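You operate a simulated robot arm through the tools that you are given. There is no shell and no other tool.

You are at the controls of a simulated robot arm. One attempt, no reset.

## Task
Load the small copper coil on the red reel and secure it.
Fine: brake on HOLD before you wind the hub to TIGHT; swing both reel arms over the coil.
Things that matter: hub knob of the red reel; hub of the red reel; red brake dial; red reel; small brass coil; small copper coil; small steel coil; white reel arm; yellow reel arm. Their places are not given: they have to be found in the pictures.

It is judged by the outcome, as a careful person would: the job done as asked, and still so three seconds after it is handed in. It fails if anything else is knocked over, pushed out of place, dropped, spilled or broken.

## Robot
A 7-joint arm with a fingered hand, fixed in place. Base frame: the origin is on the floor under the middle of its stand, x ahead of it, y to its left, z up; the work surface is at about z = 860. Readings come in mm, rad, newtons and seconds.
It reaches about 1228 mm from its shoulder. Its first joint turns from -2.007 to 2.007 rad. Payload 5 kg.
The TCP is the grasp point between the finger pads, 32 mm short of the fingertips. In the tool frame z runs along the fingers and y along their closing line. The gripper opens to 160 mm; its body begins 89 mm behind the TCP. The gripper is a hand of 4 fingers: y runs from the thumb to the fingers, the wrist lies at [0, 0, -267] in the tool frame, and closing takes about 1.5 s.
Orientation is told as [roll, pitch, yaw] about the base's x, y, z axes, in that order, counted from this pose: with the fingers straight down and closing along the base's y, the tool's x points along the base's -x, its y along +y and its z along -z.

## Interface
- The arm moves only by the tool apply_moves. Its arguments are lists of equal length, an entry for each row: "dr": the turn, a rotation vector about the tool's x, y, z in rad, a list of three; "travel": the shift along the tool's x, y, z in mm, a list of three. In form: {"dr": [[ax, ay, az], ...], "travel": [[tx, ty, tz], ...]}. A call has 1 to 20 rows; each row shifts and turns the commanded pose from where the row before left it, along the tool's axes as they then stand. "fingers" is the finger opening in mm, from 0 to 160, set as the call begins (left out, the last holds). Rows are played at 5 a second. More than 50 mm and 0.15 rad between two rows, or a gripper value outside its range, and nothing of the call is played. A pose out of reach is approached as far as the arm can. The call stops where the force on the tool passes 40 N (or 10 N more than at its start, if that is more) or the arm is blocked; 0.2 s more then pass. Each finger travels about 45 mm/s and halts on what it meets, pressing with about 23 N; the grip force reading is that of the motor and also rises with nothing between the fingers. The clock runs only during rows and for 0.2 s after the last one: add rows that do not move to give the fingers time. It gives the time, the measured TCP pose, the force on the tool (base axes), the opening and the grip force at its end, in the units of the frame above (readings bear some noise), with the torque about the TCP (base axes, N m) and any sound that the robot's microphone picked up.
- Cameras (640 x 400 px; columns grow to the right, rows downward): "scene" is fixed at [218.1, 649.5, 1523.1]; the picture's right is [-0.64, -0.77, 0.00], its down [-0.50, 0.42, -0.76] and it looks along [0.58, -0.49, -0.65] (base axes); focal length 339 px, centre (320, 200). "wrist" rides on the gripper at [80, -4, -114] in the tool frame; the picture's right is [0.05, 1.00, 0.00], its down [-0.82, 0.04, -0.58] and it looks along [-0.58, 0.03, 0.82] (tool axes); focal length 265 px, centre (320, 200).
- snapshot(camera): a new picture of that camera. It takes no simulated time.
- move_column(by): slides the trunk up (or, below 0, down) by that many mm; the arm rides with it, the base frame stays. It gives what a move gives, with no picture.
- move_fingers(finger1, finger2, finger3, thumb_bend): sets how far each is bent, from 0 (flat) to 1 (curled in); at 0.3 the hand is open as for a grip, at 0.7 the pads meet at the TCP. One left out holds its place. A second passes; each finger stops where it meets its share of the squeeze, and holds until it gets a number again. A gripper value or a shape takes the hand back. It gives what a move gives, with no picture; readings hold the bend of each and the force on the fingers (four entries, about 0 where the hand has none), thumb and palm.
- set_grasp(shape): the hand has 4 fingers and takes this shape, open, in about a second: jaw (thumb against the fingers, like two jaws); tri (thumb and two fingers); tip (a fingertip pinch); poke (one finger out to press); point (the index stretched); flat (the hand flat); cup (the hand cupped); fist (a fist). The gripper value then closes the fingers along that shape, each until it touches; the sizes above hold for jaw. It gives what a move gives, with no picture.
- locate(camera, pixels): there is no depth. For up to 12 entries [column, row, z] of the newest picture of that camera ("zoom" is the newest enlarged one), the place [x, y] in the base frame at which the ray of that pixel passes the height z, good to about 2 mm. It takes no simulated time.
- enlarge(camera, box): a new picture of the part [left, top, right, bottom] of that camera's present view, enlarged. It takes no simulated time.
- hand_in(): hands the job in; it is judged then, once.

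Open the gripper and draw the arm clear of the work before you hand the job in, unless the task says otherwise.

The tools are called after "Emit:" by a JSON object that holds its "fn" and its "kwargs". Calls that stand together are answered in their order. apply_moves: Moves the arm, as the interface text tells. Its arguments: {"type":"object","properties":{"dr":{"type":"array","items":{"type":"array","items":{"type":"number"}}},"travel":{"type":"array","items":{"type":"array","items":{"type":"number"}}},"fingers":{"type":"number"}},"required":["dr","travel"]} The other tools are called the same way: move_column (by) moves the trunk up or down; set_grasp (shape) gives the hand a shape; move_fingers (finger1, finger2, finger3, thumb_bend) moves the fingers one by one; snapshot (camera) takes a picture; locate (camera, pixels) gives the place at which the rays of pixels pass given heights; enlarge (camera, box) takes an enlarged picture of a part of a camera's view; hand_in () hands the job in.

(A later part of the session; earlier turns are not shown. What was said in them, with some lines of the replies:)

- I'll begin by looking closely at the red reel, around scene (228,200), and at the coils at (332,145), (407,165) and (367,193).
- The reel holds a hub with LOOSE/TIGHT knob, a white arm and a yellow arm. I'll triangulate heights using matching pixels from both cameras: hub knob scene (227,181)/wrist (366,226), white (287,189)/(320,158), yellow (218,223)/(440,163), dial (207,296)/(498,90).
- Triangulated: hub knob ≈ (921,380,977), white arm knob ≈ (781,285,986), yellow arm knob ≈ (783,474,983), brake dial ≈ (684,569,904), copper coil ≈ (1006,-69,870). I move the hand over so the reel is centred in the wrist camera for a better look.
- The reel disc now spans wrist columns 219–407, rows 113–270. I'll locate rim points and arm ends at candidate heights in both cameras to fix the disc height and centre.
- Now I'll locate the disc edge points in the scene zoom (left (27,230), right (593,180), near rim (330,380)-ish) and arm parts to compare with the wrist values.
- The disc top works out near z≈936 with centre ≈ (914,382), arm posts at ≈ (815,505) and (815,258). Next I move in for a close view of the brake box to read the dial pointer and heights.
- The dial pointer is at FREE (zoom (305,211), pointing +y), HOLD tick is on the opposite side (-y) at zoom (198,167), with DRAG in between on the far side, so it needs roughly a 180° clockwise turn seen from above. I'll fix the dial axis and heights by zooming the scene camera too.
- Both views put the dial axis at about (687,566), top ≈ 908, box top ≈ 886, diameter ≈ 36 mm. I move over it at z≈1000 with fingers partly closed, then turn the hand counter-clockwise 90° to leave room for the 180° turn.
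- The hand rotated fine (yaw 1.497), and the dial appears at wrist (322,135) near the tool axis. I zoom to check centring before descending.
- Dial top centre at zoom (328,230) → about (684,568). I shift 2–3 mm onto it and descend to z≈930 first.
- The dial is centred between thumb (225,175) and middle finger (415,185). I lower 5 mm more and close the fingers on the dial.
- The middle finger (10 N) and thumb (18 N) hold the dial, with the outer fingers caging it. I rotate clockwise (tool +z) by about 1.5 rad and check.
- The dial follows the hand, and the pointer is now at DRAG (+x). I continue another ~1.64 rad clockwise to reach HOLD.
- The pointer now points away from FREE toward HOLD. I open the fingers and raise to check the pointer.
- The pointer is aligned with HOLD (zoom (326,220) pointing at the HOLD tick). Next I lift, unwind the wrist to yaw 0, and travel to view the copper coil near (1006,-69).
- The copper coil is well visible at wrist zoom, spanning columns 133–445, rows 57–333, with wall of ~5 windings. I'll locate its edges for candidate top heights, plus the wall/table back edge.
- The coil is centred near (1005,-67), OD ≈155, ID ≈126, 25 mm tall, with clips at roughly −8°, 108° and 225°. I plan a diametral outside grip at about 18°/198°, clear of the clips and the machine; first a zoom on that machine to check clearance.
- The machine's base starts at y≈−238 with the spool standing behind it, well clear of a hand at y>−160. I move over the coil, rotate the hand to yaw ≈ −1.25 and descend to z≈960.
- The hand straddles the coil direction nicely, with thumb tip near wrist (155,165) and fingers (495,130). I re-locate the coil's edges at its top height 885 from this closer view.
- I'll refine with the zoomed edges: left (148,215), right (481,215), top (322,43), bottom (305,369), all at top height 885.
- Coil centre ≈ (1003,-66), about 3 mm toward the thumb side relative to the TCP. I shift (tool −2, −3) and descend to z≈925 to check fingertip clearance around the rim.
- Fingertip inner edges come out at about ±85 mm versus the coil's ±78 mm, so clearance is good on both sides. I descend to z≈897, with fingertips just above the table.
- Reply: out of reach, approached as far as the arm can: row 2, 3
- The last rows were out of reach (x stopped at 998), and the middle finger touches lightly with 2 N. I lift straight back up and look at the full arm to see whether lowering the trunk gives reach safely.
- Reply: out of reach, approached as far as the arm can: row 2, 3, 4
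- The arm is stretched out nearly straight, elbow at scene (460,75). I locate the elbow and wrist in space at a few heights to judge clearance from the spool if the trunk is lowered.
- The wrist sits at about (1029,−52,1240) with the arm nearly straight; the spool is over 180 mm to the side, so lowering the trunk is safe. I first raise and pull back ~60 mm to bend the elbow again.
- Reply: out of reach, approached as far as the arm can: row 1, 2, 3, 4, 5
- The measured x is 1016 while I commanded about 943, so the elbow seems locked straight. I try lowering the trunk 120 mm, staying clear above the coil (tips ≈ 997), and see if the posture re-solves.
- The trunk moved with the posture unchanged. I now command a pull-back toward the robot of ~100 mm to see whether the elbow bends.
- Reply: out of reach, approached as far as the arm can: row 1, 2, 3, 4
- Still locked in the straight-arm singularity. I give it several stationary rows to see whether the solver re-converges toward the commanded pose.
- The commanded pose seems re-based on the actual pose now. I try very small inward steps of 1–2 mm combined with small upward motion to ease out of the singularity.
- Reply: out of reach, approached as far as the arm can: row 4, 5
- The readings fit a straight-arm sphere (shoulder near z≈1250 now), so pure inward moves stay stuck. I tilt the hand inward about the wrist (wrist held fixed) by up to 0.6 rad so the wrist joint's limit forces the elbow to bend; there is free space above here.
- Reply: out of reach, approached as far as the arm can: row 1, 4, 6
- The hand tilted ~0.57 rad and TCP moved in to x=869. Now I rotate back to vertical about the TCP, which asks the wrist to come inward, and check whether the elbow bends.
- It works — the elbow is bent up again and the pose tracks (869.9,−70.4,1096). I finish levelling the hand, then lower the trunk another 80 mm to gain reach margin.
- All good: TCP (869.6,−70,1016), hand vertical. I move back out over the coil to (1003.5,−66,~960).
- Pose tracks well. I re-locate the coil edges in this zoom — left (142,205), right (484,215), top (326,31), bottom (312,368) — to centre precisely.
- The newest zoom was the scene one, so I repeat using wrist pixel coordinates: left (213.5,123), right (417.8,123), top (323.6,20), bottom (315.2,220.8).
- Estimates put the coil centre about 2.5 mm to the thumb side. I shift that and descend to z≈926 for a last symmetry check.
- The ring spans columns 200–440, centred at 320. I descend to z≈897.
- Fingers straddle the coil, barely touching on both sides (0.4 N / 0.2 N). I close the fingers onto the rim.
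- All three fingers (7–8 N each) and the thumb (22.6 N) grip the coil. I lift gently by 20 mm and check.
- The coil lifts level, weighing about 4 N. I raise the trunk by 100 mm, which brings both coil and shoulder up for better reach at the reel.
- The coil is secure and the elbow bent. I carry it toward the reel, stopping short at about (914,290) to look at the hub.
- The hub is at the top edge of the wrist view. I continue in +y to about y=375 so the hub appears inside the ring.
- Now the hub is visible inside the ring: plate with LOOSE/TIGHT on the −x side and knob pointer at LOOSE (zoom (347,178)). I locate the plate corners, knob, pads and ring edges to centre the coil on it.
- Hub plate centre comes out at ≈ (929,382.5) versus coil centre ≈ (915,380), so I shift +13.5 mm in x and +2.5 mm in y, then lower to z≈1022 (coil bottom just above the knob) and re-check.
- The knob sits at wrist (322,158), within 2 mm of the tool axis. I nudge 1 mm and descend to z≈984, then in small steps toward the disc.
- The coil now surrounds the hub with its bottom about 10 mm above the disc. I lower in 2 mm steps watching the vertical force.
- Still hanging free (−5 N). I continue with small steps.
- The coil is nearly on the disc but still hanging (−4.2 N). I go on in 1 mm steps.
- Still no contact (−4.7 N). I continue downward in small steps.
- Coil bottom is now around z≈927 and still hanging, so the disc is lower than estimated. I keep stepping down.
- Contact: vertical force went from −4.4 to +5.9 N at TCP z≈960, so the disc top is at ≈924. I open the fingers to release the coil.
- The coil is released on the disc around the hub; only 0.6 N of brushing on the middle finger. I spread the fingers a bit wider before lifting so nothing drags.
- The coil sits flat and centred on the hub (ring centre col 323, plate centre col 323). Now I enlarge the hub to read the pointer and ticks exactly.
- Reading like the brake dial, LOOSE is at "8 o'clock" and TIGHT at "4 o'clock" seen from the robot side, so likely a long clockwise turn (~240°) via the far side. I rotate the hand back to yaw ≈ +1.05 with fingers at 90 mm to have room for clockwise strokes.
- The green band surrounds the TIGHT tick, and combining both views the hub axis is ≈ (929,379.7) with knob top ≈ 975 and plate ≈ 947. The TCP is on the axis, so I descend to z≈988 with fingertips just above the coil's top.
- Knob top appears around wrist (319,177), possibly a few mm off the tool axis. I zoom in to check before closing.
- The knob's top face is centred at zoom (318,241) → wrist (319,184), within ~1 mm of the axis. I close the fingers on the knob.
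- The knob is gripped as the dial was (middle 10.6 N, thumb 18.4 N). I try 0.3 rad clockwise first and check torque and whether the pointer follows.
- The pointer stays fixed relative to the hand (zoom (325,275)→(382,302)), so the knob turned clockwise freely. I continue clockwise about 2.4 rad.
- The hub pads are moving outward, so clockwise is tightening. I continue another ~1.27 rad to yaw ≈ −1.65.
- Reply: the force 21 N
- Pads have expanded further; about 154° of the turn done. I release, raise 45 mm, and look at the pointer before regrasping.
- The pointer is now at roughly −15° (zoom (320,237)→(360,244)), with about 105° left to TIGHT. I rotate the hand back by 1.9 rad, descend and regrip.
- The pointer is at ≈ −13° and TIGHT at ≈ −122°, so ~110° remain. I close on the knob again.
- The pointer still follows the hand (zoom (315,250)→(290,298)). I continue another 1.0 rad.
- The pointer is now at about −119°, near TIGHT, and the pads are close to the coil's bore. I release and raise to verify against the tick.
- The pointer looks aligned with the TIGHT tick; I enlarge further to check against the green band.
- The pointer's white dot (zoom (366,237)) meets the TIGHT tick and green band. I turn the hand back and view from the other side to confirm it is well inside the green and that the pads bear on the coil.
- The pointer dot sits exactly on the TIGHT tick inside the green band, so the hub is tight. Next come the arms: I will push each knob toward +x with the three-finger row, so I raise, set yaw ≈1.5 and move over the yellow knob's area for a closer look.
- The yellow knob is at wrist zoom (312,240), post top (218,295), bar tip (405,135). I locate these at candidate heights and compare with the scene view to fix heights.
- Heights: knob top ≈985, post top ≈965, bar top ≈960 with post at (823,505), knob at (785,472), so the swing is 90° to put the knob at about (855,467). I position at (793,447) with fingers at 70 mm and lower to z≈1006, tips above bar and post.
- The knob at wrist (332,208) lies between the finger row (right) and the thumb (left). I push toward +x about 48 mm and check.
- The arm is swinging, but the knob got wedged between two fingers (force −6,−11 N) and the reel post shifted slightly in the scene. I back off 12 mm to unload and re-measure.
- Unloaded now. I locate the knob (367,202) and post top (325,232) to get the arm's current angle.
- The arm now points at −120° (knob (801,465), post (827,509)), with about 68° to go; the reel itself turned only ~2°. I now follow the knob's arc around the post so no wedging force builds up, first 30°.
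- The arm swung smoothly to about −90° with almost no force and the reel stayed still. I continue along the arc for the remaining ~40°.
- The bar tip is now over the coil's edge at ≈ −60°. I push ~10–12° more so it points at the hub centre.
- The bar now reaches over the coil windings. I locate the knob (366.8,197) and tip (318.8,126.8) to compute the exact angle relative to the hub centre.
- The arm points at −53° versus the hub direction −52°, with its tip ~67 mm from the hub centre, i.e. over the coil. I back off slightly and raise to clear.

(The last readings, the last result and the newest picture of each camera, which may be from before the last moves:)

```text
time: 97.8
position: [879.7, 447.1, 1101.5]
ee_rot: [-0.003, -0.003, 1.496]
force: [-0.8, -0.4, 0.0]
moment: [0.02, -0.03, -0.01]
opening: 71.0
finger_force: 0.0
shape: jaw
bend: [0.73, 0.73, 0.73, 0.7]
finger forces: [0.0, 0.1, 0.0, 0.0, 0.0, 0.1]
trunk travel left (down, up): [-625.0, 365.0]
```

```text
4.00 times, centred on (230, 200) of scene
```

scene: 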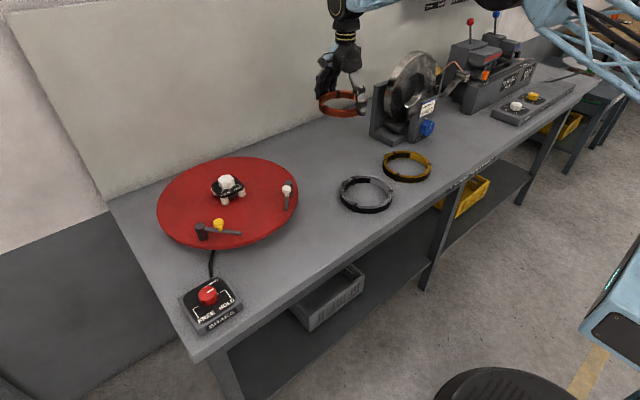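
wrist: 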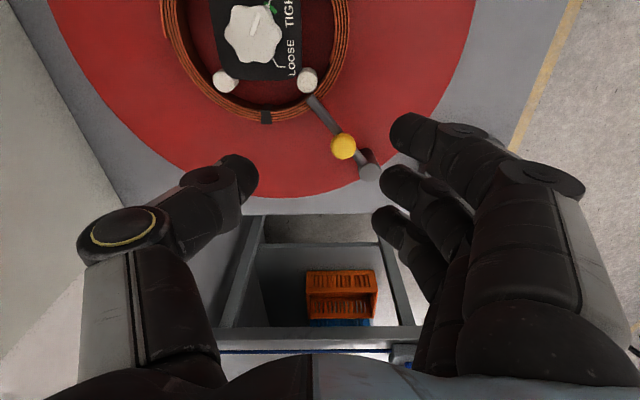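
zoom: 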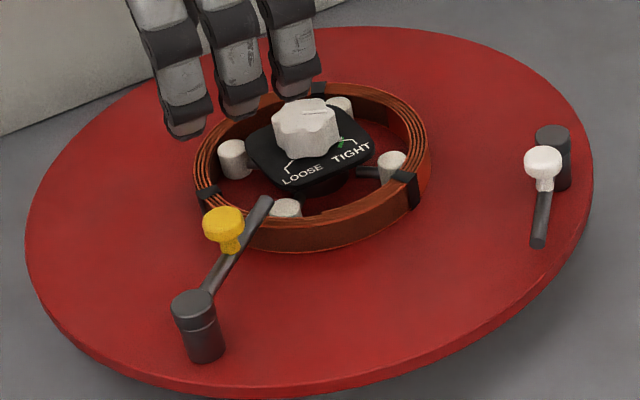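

The yellow arm is nicely over the coil. Now I move above the white arm (knob ≈ (782,289), post ≈ (819,254)) in the same configuration.

Emit:
{"fn": "apply_moves", "kwargs": {"dr": [[0, 0, 0], [0, 0, 0], [0, 0, 0], [0, 0, 0]], "travel": [[37.3, 18.4, 0], [37.3, 18.4, 0], [37.3, 18.4, 0], [37.3, 18.4, 0]]}}

Emit:
{"fn": "snapshot", "kwargs": {"camera": "wrist"}}

Emit:
{"fn": "enlarge", "kwargs": {"camera": "wrist", "box": [240, 50, 440, 210]}}

Emit:
{"fn": "enlarge", "kwargs": {"camera": "scene", "box": [150, 150, 310, 250]}}

```text
time: 98.8
position: [794.9, 301.1, 1099.6]
ee_rot: [-0.003, -0.005, 1.497]
force: [-0.5, 0.0, 0.3]
moment: [0.03, 0.02, -0.01]
opening: 70.6
finger_force: 0.0
shape: jaw
bend: [0.73, 0.73, 0.73, 0.7]
finger forces: [0.0, 0.1, 0.0, 0.1, 0.0, 0.0]
trunk travel left (down, up): [-625.0, 365.0]
```

```text
taken
```

wrist: 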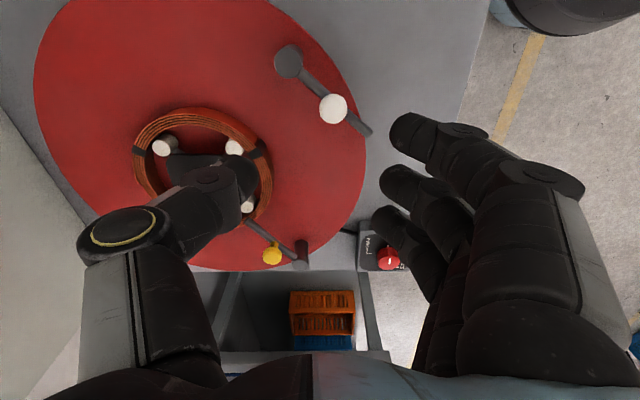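

```text
2.50 times, centred on (340, 130) of wrist
```

zoom: 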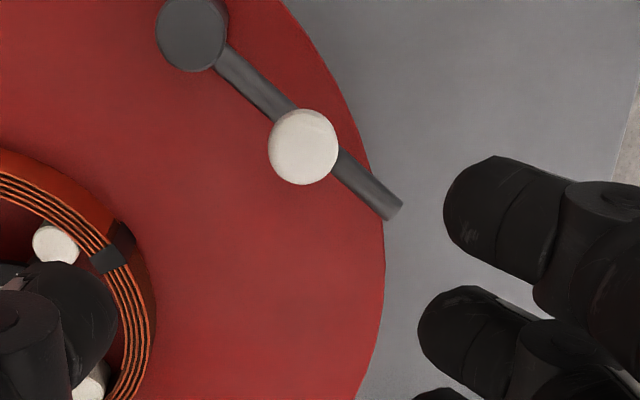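

```text
4.00 times, centred on (230, 200) of scene
```

zoom: 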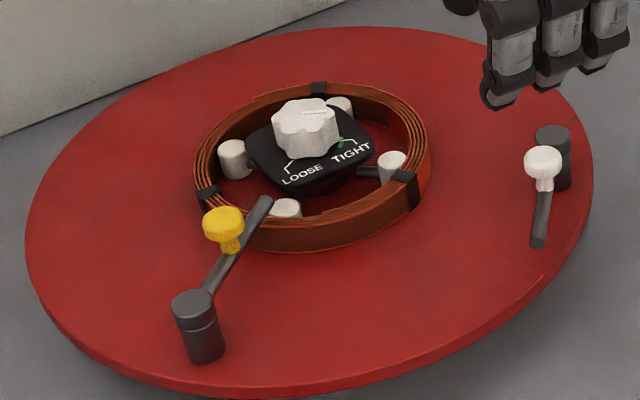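

I locate the white arm's knob (333,108.5), post top (288.5,64) and tip (368,133) at their known heights.

Emit:
{"fn": "locate", "kwargs": {"camera": "wrist", "pixels": [[333.2, 108.4, 985], [288.4, 64, 965.5], [368, 133.2, 958], [320, 200, 1100], [235, 146, 949], [272, 255, 985], [302, 262, 965.5]]}}

```text
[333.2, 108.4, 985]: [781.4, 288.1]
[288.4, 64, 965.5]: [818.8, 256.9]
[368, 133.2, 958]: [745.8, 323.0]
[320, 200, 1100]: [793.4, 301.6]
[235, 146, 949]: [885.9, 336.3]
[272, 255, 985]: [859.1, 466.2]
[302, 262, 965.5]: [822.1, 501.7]
```

White arm: knob (781.5,288.5), post (819,255.5), angle 138°, target 48°. I descend to z≈1005 with the knob facing the gap between the index and middle fingers.

Emit:
{"fn": "apply_moves", "kwargs": {"dr": [[0, 0, 0], [0, 0, 0], [0, 0, 0], [0, 0, 0], [0, 0, 0]], "travel": [[-2.4, 0, 0], [0, 0, 30], [0, 0, 30], [0, 0, 20], [0, 0, 14]]}}

Emit:
{"fn": "snapshot", "kwargs": {"camera": "wrist"}}

Emit:
{"fn": "enlarge", "kwargs": {"camera": "scene", "box": [200, 130, 340, 230]}}

```text
time: 100.0
position: [795.2, 306.7, 1003.9]
ee_rot: [-0.001, -0.004, 1.496]
force: [-0.4, 0.3, -0.2]
moment: [-0.02, 0.02, 0.01]
opening: 70.6
finger_force: 0.1
shape: jaw
bend: [0.73, 0.73, 0.73, 0.7]
finger forces: [0.1, 0.1, 0.0, 0.1, 0.0, 0.0]
trunk travel left (down, up): [-625.0, 365.0]
```

```text
taken
```

wrist: 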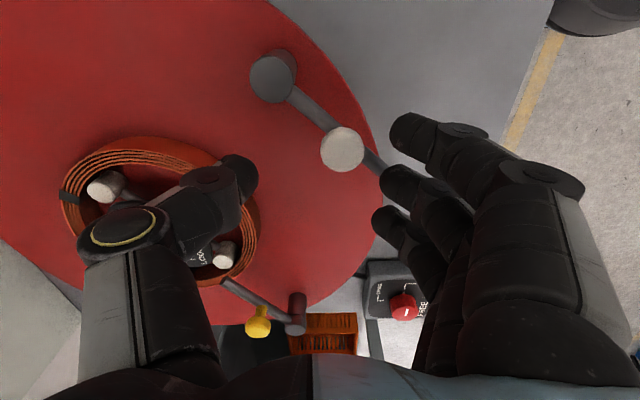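

```text
4.00 times, centred on (270, 180) of scene
```

zoom: 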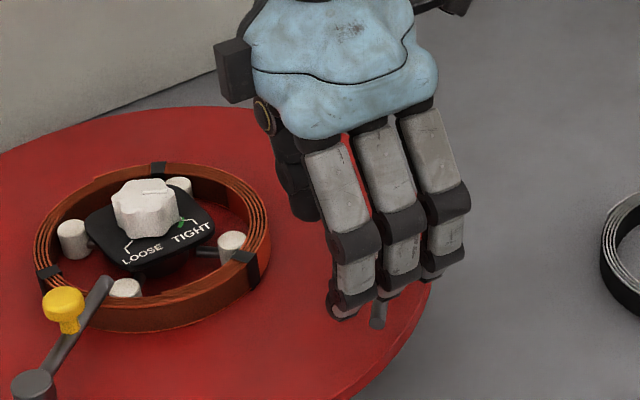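

The knob (343,150) faces the gap between index and middle fingers. I move +x 15 mm to contact and follow the first 20° of its arc.

Emit:
{"fn": "apply_moves", "kwargs": {"dr": [[0, 0, 0], [0, 0, 0], [0, 0, 0], [0, 0, 0], [0, 0, 0], [0, 0, 0]], "travel": [[-0.5, -7.5, 0], [-0.5, -7, 0], [-3.2, -3, 0], [-3.2, -3, 0], [-2.6, -3.46, 0], [-2.6, -3.46, 0]]}}

Emit:
{"fn": "snapshot", "kwargs": {"camera": "wrist"}}

Emit:
{"fn": "enlarge", "kwargs": {"camera": "scene", "box": [150, 150, 310, 250]}}

```text
time: 101.4
position: [824.5, 317.1, 1005.3]
ee_rot: [-0.001, -0.003, 1.496]
force: [-0.5, 0.0, -0.5]
moment: [-0.02, 0.01, -0.03]
opening: 71.2
finger_force: 0.0
shape: jaw
bend: [0.73, 0.73, 0.73, 0.7]
finger forces: [0.4, 0.0, 0.0, 0.0, 0.1, 0.0]
trunk travel left (down, up): [-625.0, 365.0]
```

```text
taken
```

wrist: 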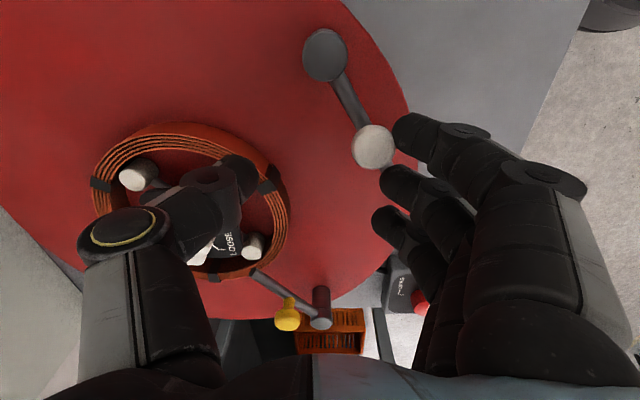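

```text
4.00 times, centred on (230, 200) of scene
```

zoom: 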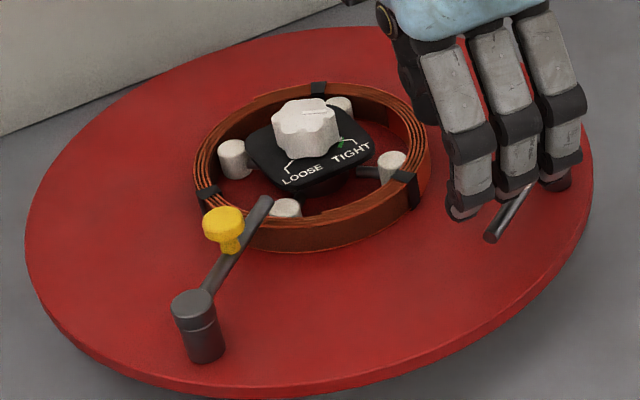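

The white arm follows with negligible force (0.4 N on the index) and the reel is unmoved. I continue along the arc for the next 40°.

Emit:
{"fn": "apply_moves", "kwargs": {"dr": [[0, 0, 0], [0, 0, 0], [0, 0, 0], [0, 0, 0], [0, 0, 0], [0, 0, 0], [0, 0, 0], [0, 0, 0]], "travel": [[-2.05, -3.86, 0], [-2.05, -3.85, 0], [-1.3, -4.17, 0], [-1.24, -4.16, 0], [-0.6, -4.32, 0], [-0.56, -4.32, 0], [0.2, -4.38, 0], [0.24, -4.38, 0]]}}

Emit:
{"fn": "snapshot", "kwargs": {"camera": "wrist"}}

Emit:
{"fn": "enlarge", "kwargs": {"camera": "scene", "box": [150, 150, 310, 250]}}

```text
time: 103.2
position: [858.6, 321.9, 1005.3]
ee_rot: [-0.001, -0.003, 1.497]
force: [-0.8, 0.3, 0.6]
moment: [0.03, -0.01, -0.02]
opening: 71.0
finger_force: 0.1
shape: jaw
bend: [0.73, 0.73, 0.73, 0.7]
finger forces: [0.4, 0.0, 0.1, 0.0, 0.1, 0.1]
trunk travel left (down, up): [-625.0, 365.0]
```

```text
taken
```

wrist: 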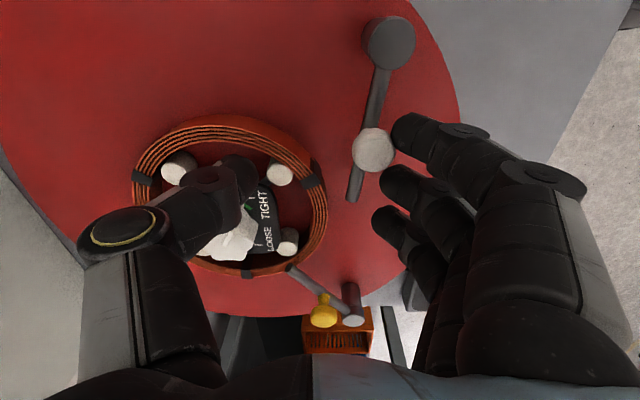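

```text
4.00 times, centred on (230, 200) of scene
```

zoom: 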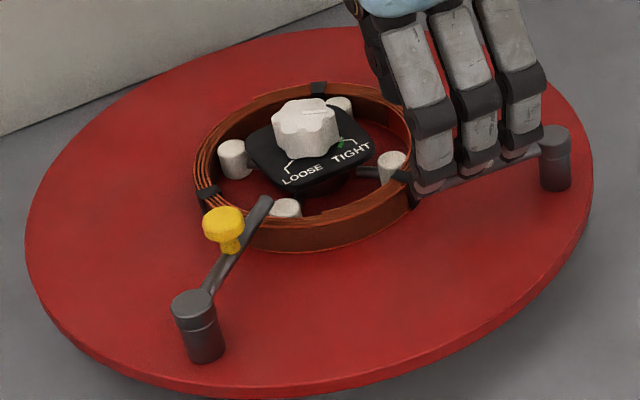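

The arm is at about 78° now. I follow the last 30° of the arc.

Emit:
{"fn": "apply_moves", "kwargs": {"dr": [[0, 0, 0], [0, 0, 0], [0, 0, 0], [0, 0, 0], [0, 0, 0], [0, 0, 0]], "travel": [[0.9, -4.23, 0], [0.96, -4.23, 0], [1.7, -4.04, 0], [1.7, -4.04, 0], [2.3, -3.7, 0], [2.35, -3.67, 0]]}}

Emit:
{"fn": "snapshot", "kwargs": {"camera": "wrist"}}

Emit:
{"fn": "enlarge", "kwargs": {"camera": "scene", "box": [150, 150, 310, 250]}}

```text
time: 104.6
position: [880.0, 309.4, 1005.2]
ee_rot: [-0.002, -0.002, 1.496]
force: [0.0, 0.1, 0.7]
moment: [-0.03, 0.0, -0.01]
opening: 70.7
finger_force: 0.0
shape: jaw
bend: [0.73, 0.73, 0.73, 0.7]
finger forces: [0.0, 0.0, 0.1, 0.1, 0.0, 0.1]
trunk travel left (down, up): [-625.0, 365.0]
```

```text
taken
```

wrist: 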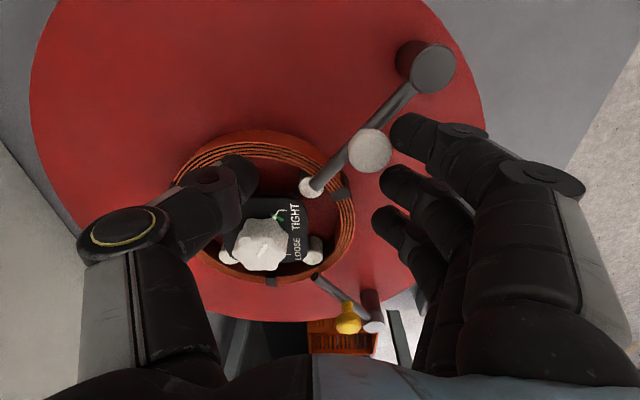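

```text
4.00 times, centred on (230, 200) of scene
```

zoom: 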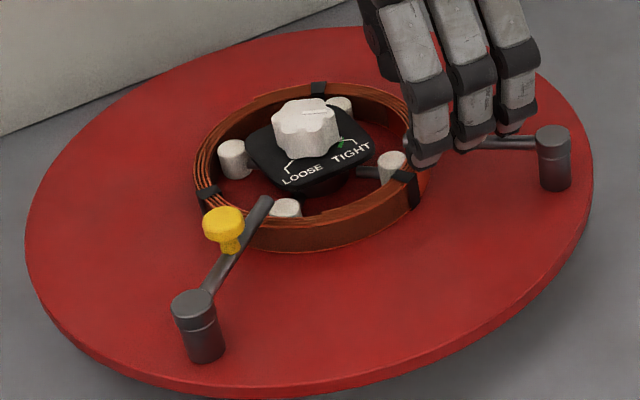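

The white bar now reaches over the coil. I locate its knob (370,150), post (432,68) and tip (313,188) to check the angle.

Emit:
{"fn": "locate", "kwargs": {"camera": "wrist", "pixels": [[370, 150, 985], [432, 68, 965.5], [313, 188, 958], [262, 243, 975], [320, 200, 1005]]}}

Emit:
{"fn": "enlarge", "kwargs": {"camera": "wrist", "box": [220, 30, 480, 290]}}

```text
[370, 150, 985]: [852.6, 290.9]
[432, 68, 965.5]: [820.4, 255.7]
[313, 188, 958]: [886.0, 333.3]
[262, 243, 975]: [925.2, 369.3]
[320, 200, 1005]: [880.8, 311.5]
```

```text
1.54 times, centred on (350, 160) of wrist
```

zoom: 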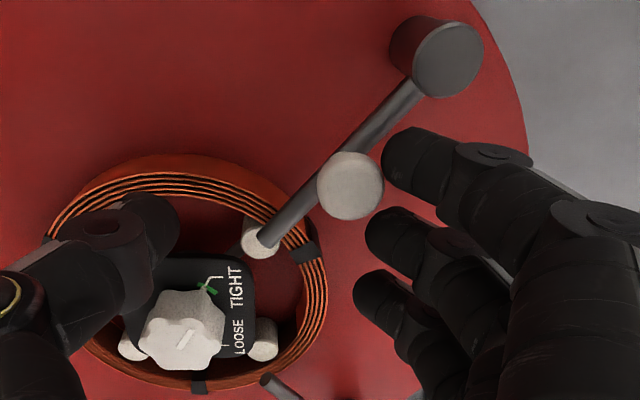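

The white arm is at ≈ 48°, matching the hub direction (48.5°), and lies across the coil. I back off a few mm and raise clear.

Emit:
{"fn": "apply_moves", "kwargs": {"dr": [[0, 0, 0], [0, 0, 0], [0, 0, 0], [0, 0, 0], [0, 0, 0], [0, 0, 0]], "travel": [[-2.5, 3.5, 0], [-2.5, 3.5, 0], [0, 0, -20], [0, 0, -35], [0, 0, -45], [0, 0, -45]]}}

Emit:
{"fn": "apply_moves", "kwargs": {"dr": [[0, 0, 0], [0, 0, 0], [0, 0, 0], [0, 0, 0], [0, 0, 0], [0, 0, 0], [0, 0, 0], [0, 0, 0]], "travel": [[0, 40, -20], [0, 40, -20], [0, 40, 0], [0, 40, 0], [0, 40, 0], [0, 30, 0], [0, 0, 0], [0, 0, 0]]}}

Emit:
{"fn": "snapshot", "kwargs": {"camera": "scene"}}

Emit:
{"fn": "enlarge", "kwargs": {"camera": "scene", "box": [150, 150, 310, 250]}}

```text
time: 106.0
position: [875.0, 315.0, 1151.5]
ee_rot: [-0.001, -0.004, 1.496]
force: [-1.2, -0.2, -0.2]
moment: [0.02, 0.0, 0.0]
opening: 71.0
finger_force: 0.0
shape: jaw
bend: [0.73, 0.73, 0.73, 0.7]
finger forces: [0.0, 0.0, 0.0, 0.1, 0.0, 0.0]
trunk travel left (down, up): [-625.0, 365.0]
```

```text
time: 107.8
position: [644.4, 331.6, 1190.7]
ee_rot: [-0.001, -0.005, 1.495]
force: [0.3, 0.0, 0.5]
moment: [0.01, -0.03, 0.01]
opening: 70.6
finger_force: 0.1
shape: jaw
bend: [0.73, 0.73, 0.73, 0.7]
finger forces: [0.0, 0.0, 0.0, 0.1, 0.0, 0.0]
trunk travel left (down, up): [-625.0, 365.0]
```

```text
taken
```

scene: 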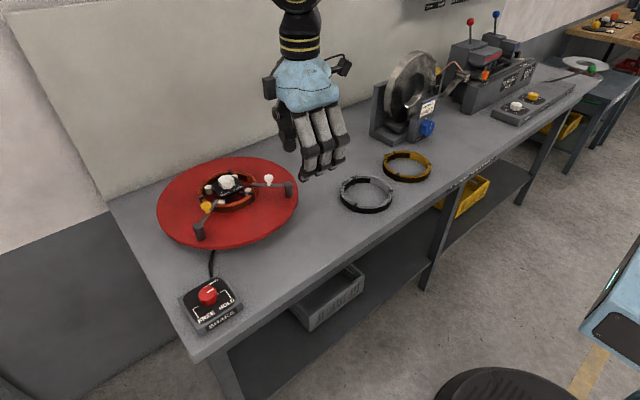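

```text
4.00 times, centred on (230, 200) of scene
```

zoom: 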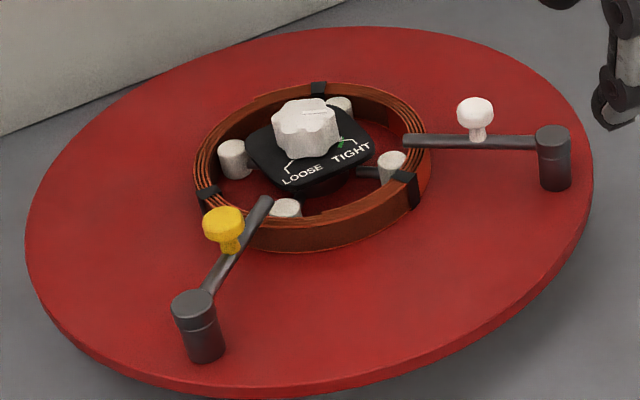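

Both arms lie over the coil. I check the hub pointer, the brake dial and the pads up close before handing in.

Emit:
{"fn": "enlarge", "kwargs": {"camera": "scene", "box": [194, 165, 264, 215]}}

Emit:
{"fn": "enlarge", "kwargs": {"camera": "scene", "box": [170, 260, 250, 340]}}

Emit:
{"fn": "snapshot", "kwargs": {"camera": "wrist"}}

```text
8.00 times, centred on (229, 190) of scene
```

zoom: 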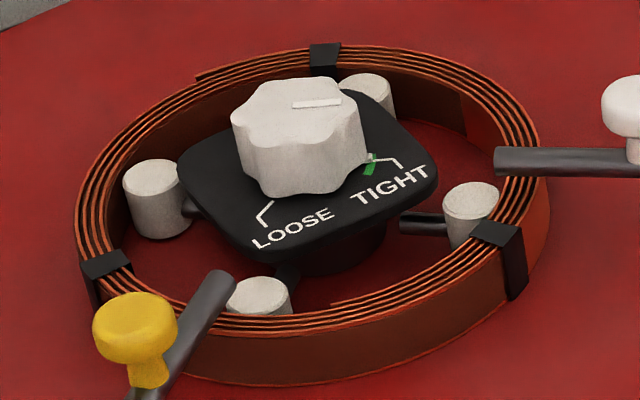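

```text
5.00 times, centred on (210, 300) of scene
```

zoom: 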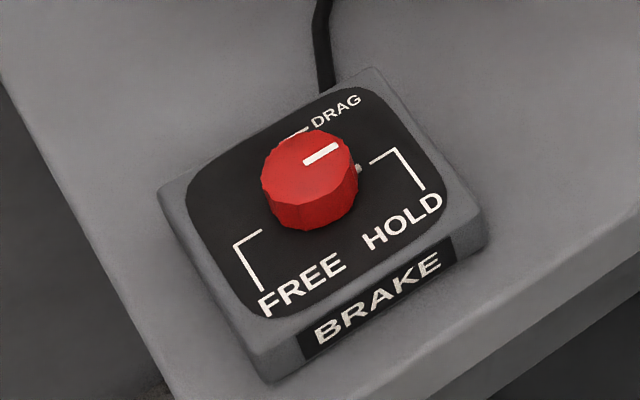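

```text
taken
```

wrist: 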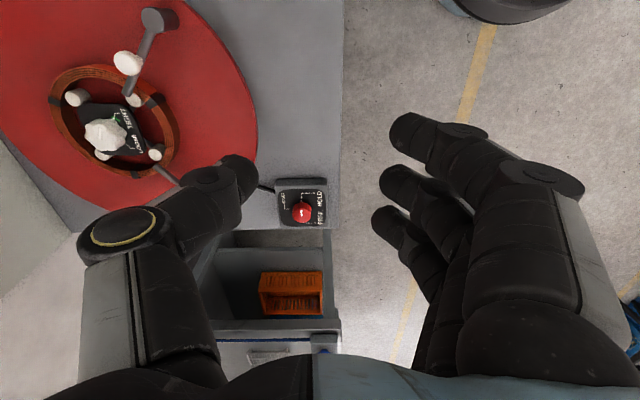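

Brake pointer is at HOLD, hub pointer at TIGHT in the green, both arms cross the coil, and the other coils are untouched. I open the gripper and draw the arm further clear.

Emit:
{"fn": "apply_moves", "kwargs": {"dr": [[0, 0, 0], [0, 0, 0], [0, 0, 0], [0, 0, 0], [0, 0, 0], [0, 0, 0], [0, 0, 0]], "travel": [[0, 10, -30], [0, 10, -30], [0, 10, -30], [0, 0, 0], [0, 0, 0], [0, 0, 0], [0, 0, 0]], "fingers": 160}}

Emit:
{"fn": "snapshot", "kwargs": {"camera": "scene"}}

Emit:
{"fn": "enlarge", "kwargs": {"camera": "scene", "box": [150, 150, 310, 250]}}

```text
time: 109.4
position: [614.9, 334.7, 1280.4]
ee_rot: [-0.002, -0.002, 1.496]
force: [0.0, -0.1, 0.2]
moment: [-0.01, 0.04, 0.01]
opening: 159.8
finger_force: 0.1
shape: jaw
bend: [0.3, 0.3, 0.3, 0.3]
finger forces: [0.0, 0.1, 0.0, 0.0, 0.0, 0.1]
trunk travel left (down, up): [-625.0, 365.0]
```

```text
taken
```

scene: 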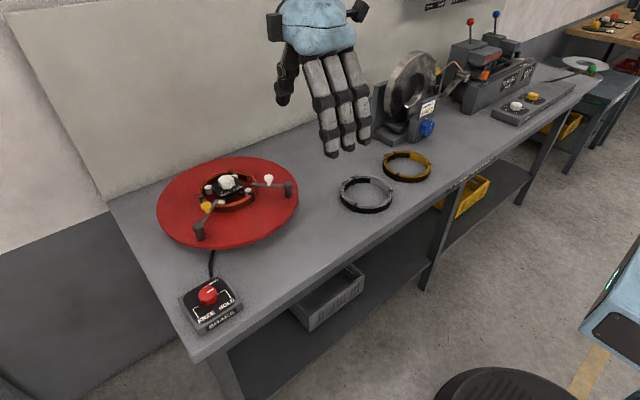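

```text
4.00 times, centred on (230, 200) of scene
```

zoom: 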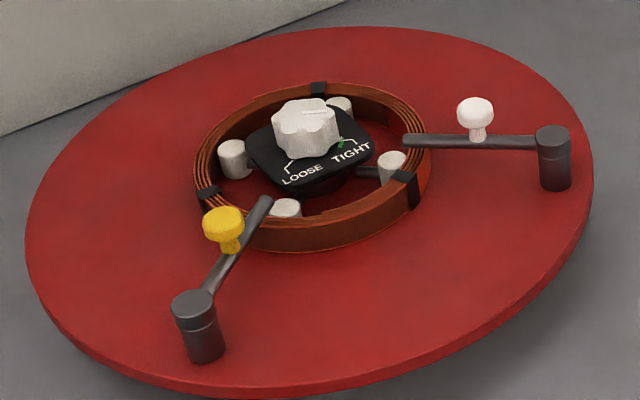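

Everything is stable: the copper coil is on the red reel, the brake is at HOLD, the hub is at TIGHT, and both arms lie over the coil. The gripper is open and the arm is clear, so I hand the job in.

Emit:
{"fn": "hand_in", "kwargs": {}}

```text
The job is handed in.
```

The small copper coil is on the red reel and secured, and the job is handed in.

- **Brake:** I turned the dial from FREE to HOLD before touching the hub. Its pointer lines up with the HOLD mark.
- **Coil:** it sits flat on the reel, centred around the hub.
- **Hub:** the knob is wound from LOOSE to TIGHT, with its pointer on the TIGHT tick inside the green band. The hub pads moved out to the coil's inner wall. By my measurements they touch it, but I didn't test the hold by nudging the coil.
- **Reel arms:** the white and yellow arms both lie across the coil, pointing at the hub to within a degree or two.

While I was swinging the yellow arm, its knob wedged between two fingers and the reel turned about 2° against the brake. I backed off and finished both arms without further movement. The steel and brass coils look untouched, and the gripper is open with the arm drawn clear.
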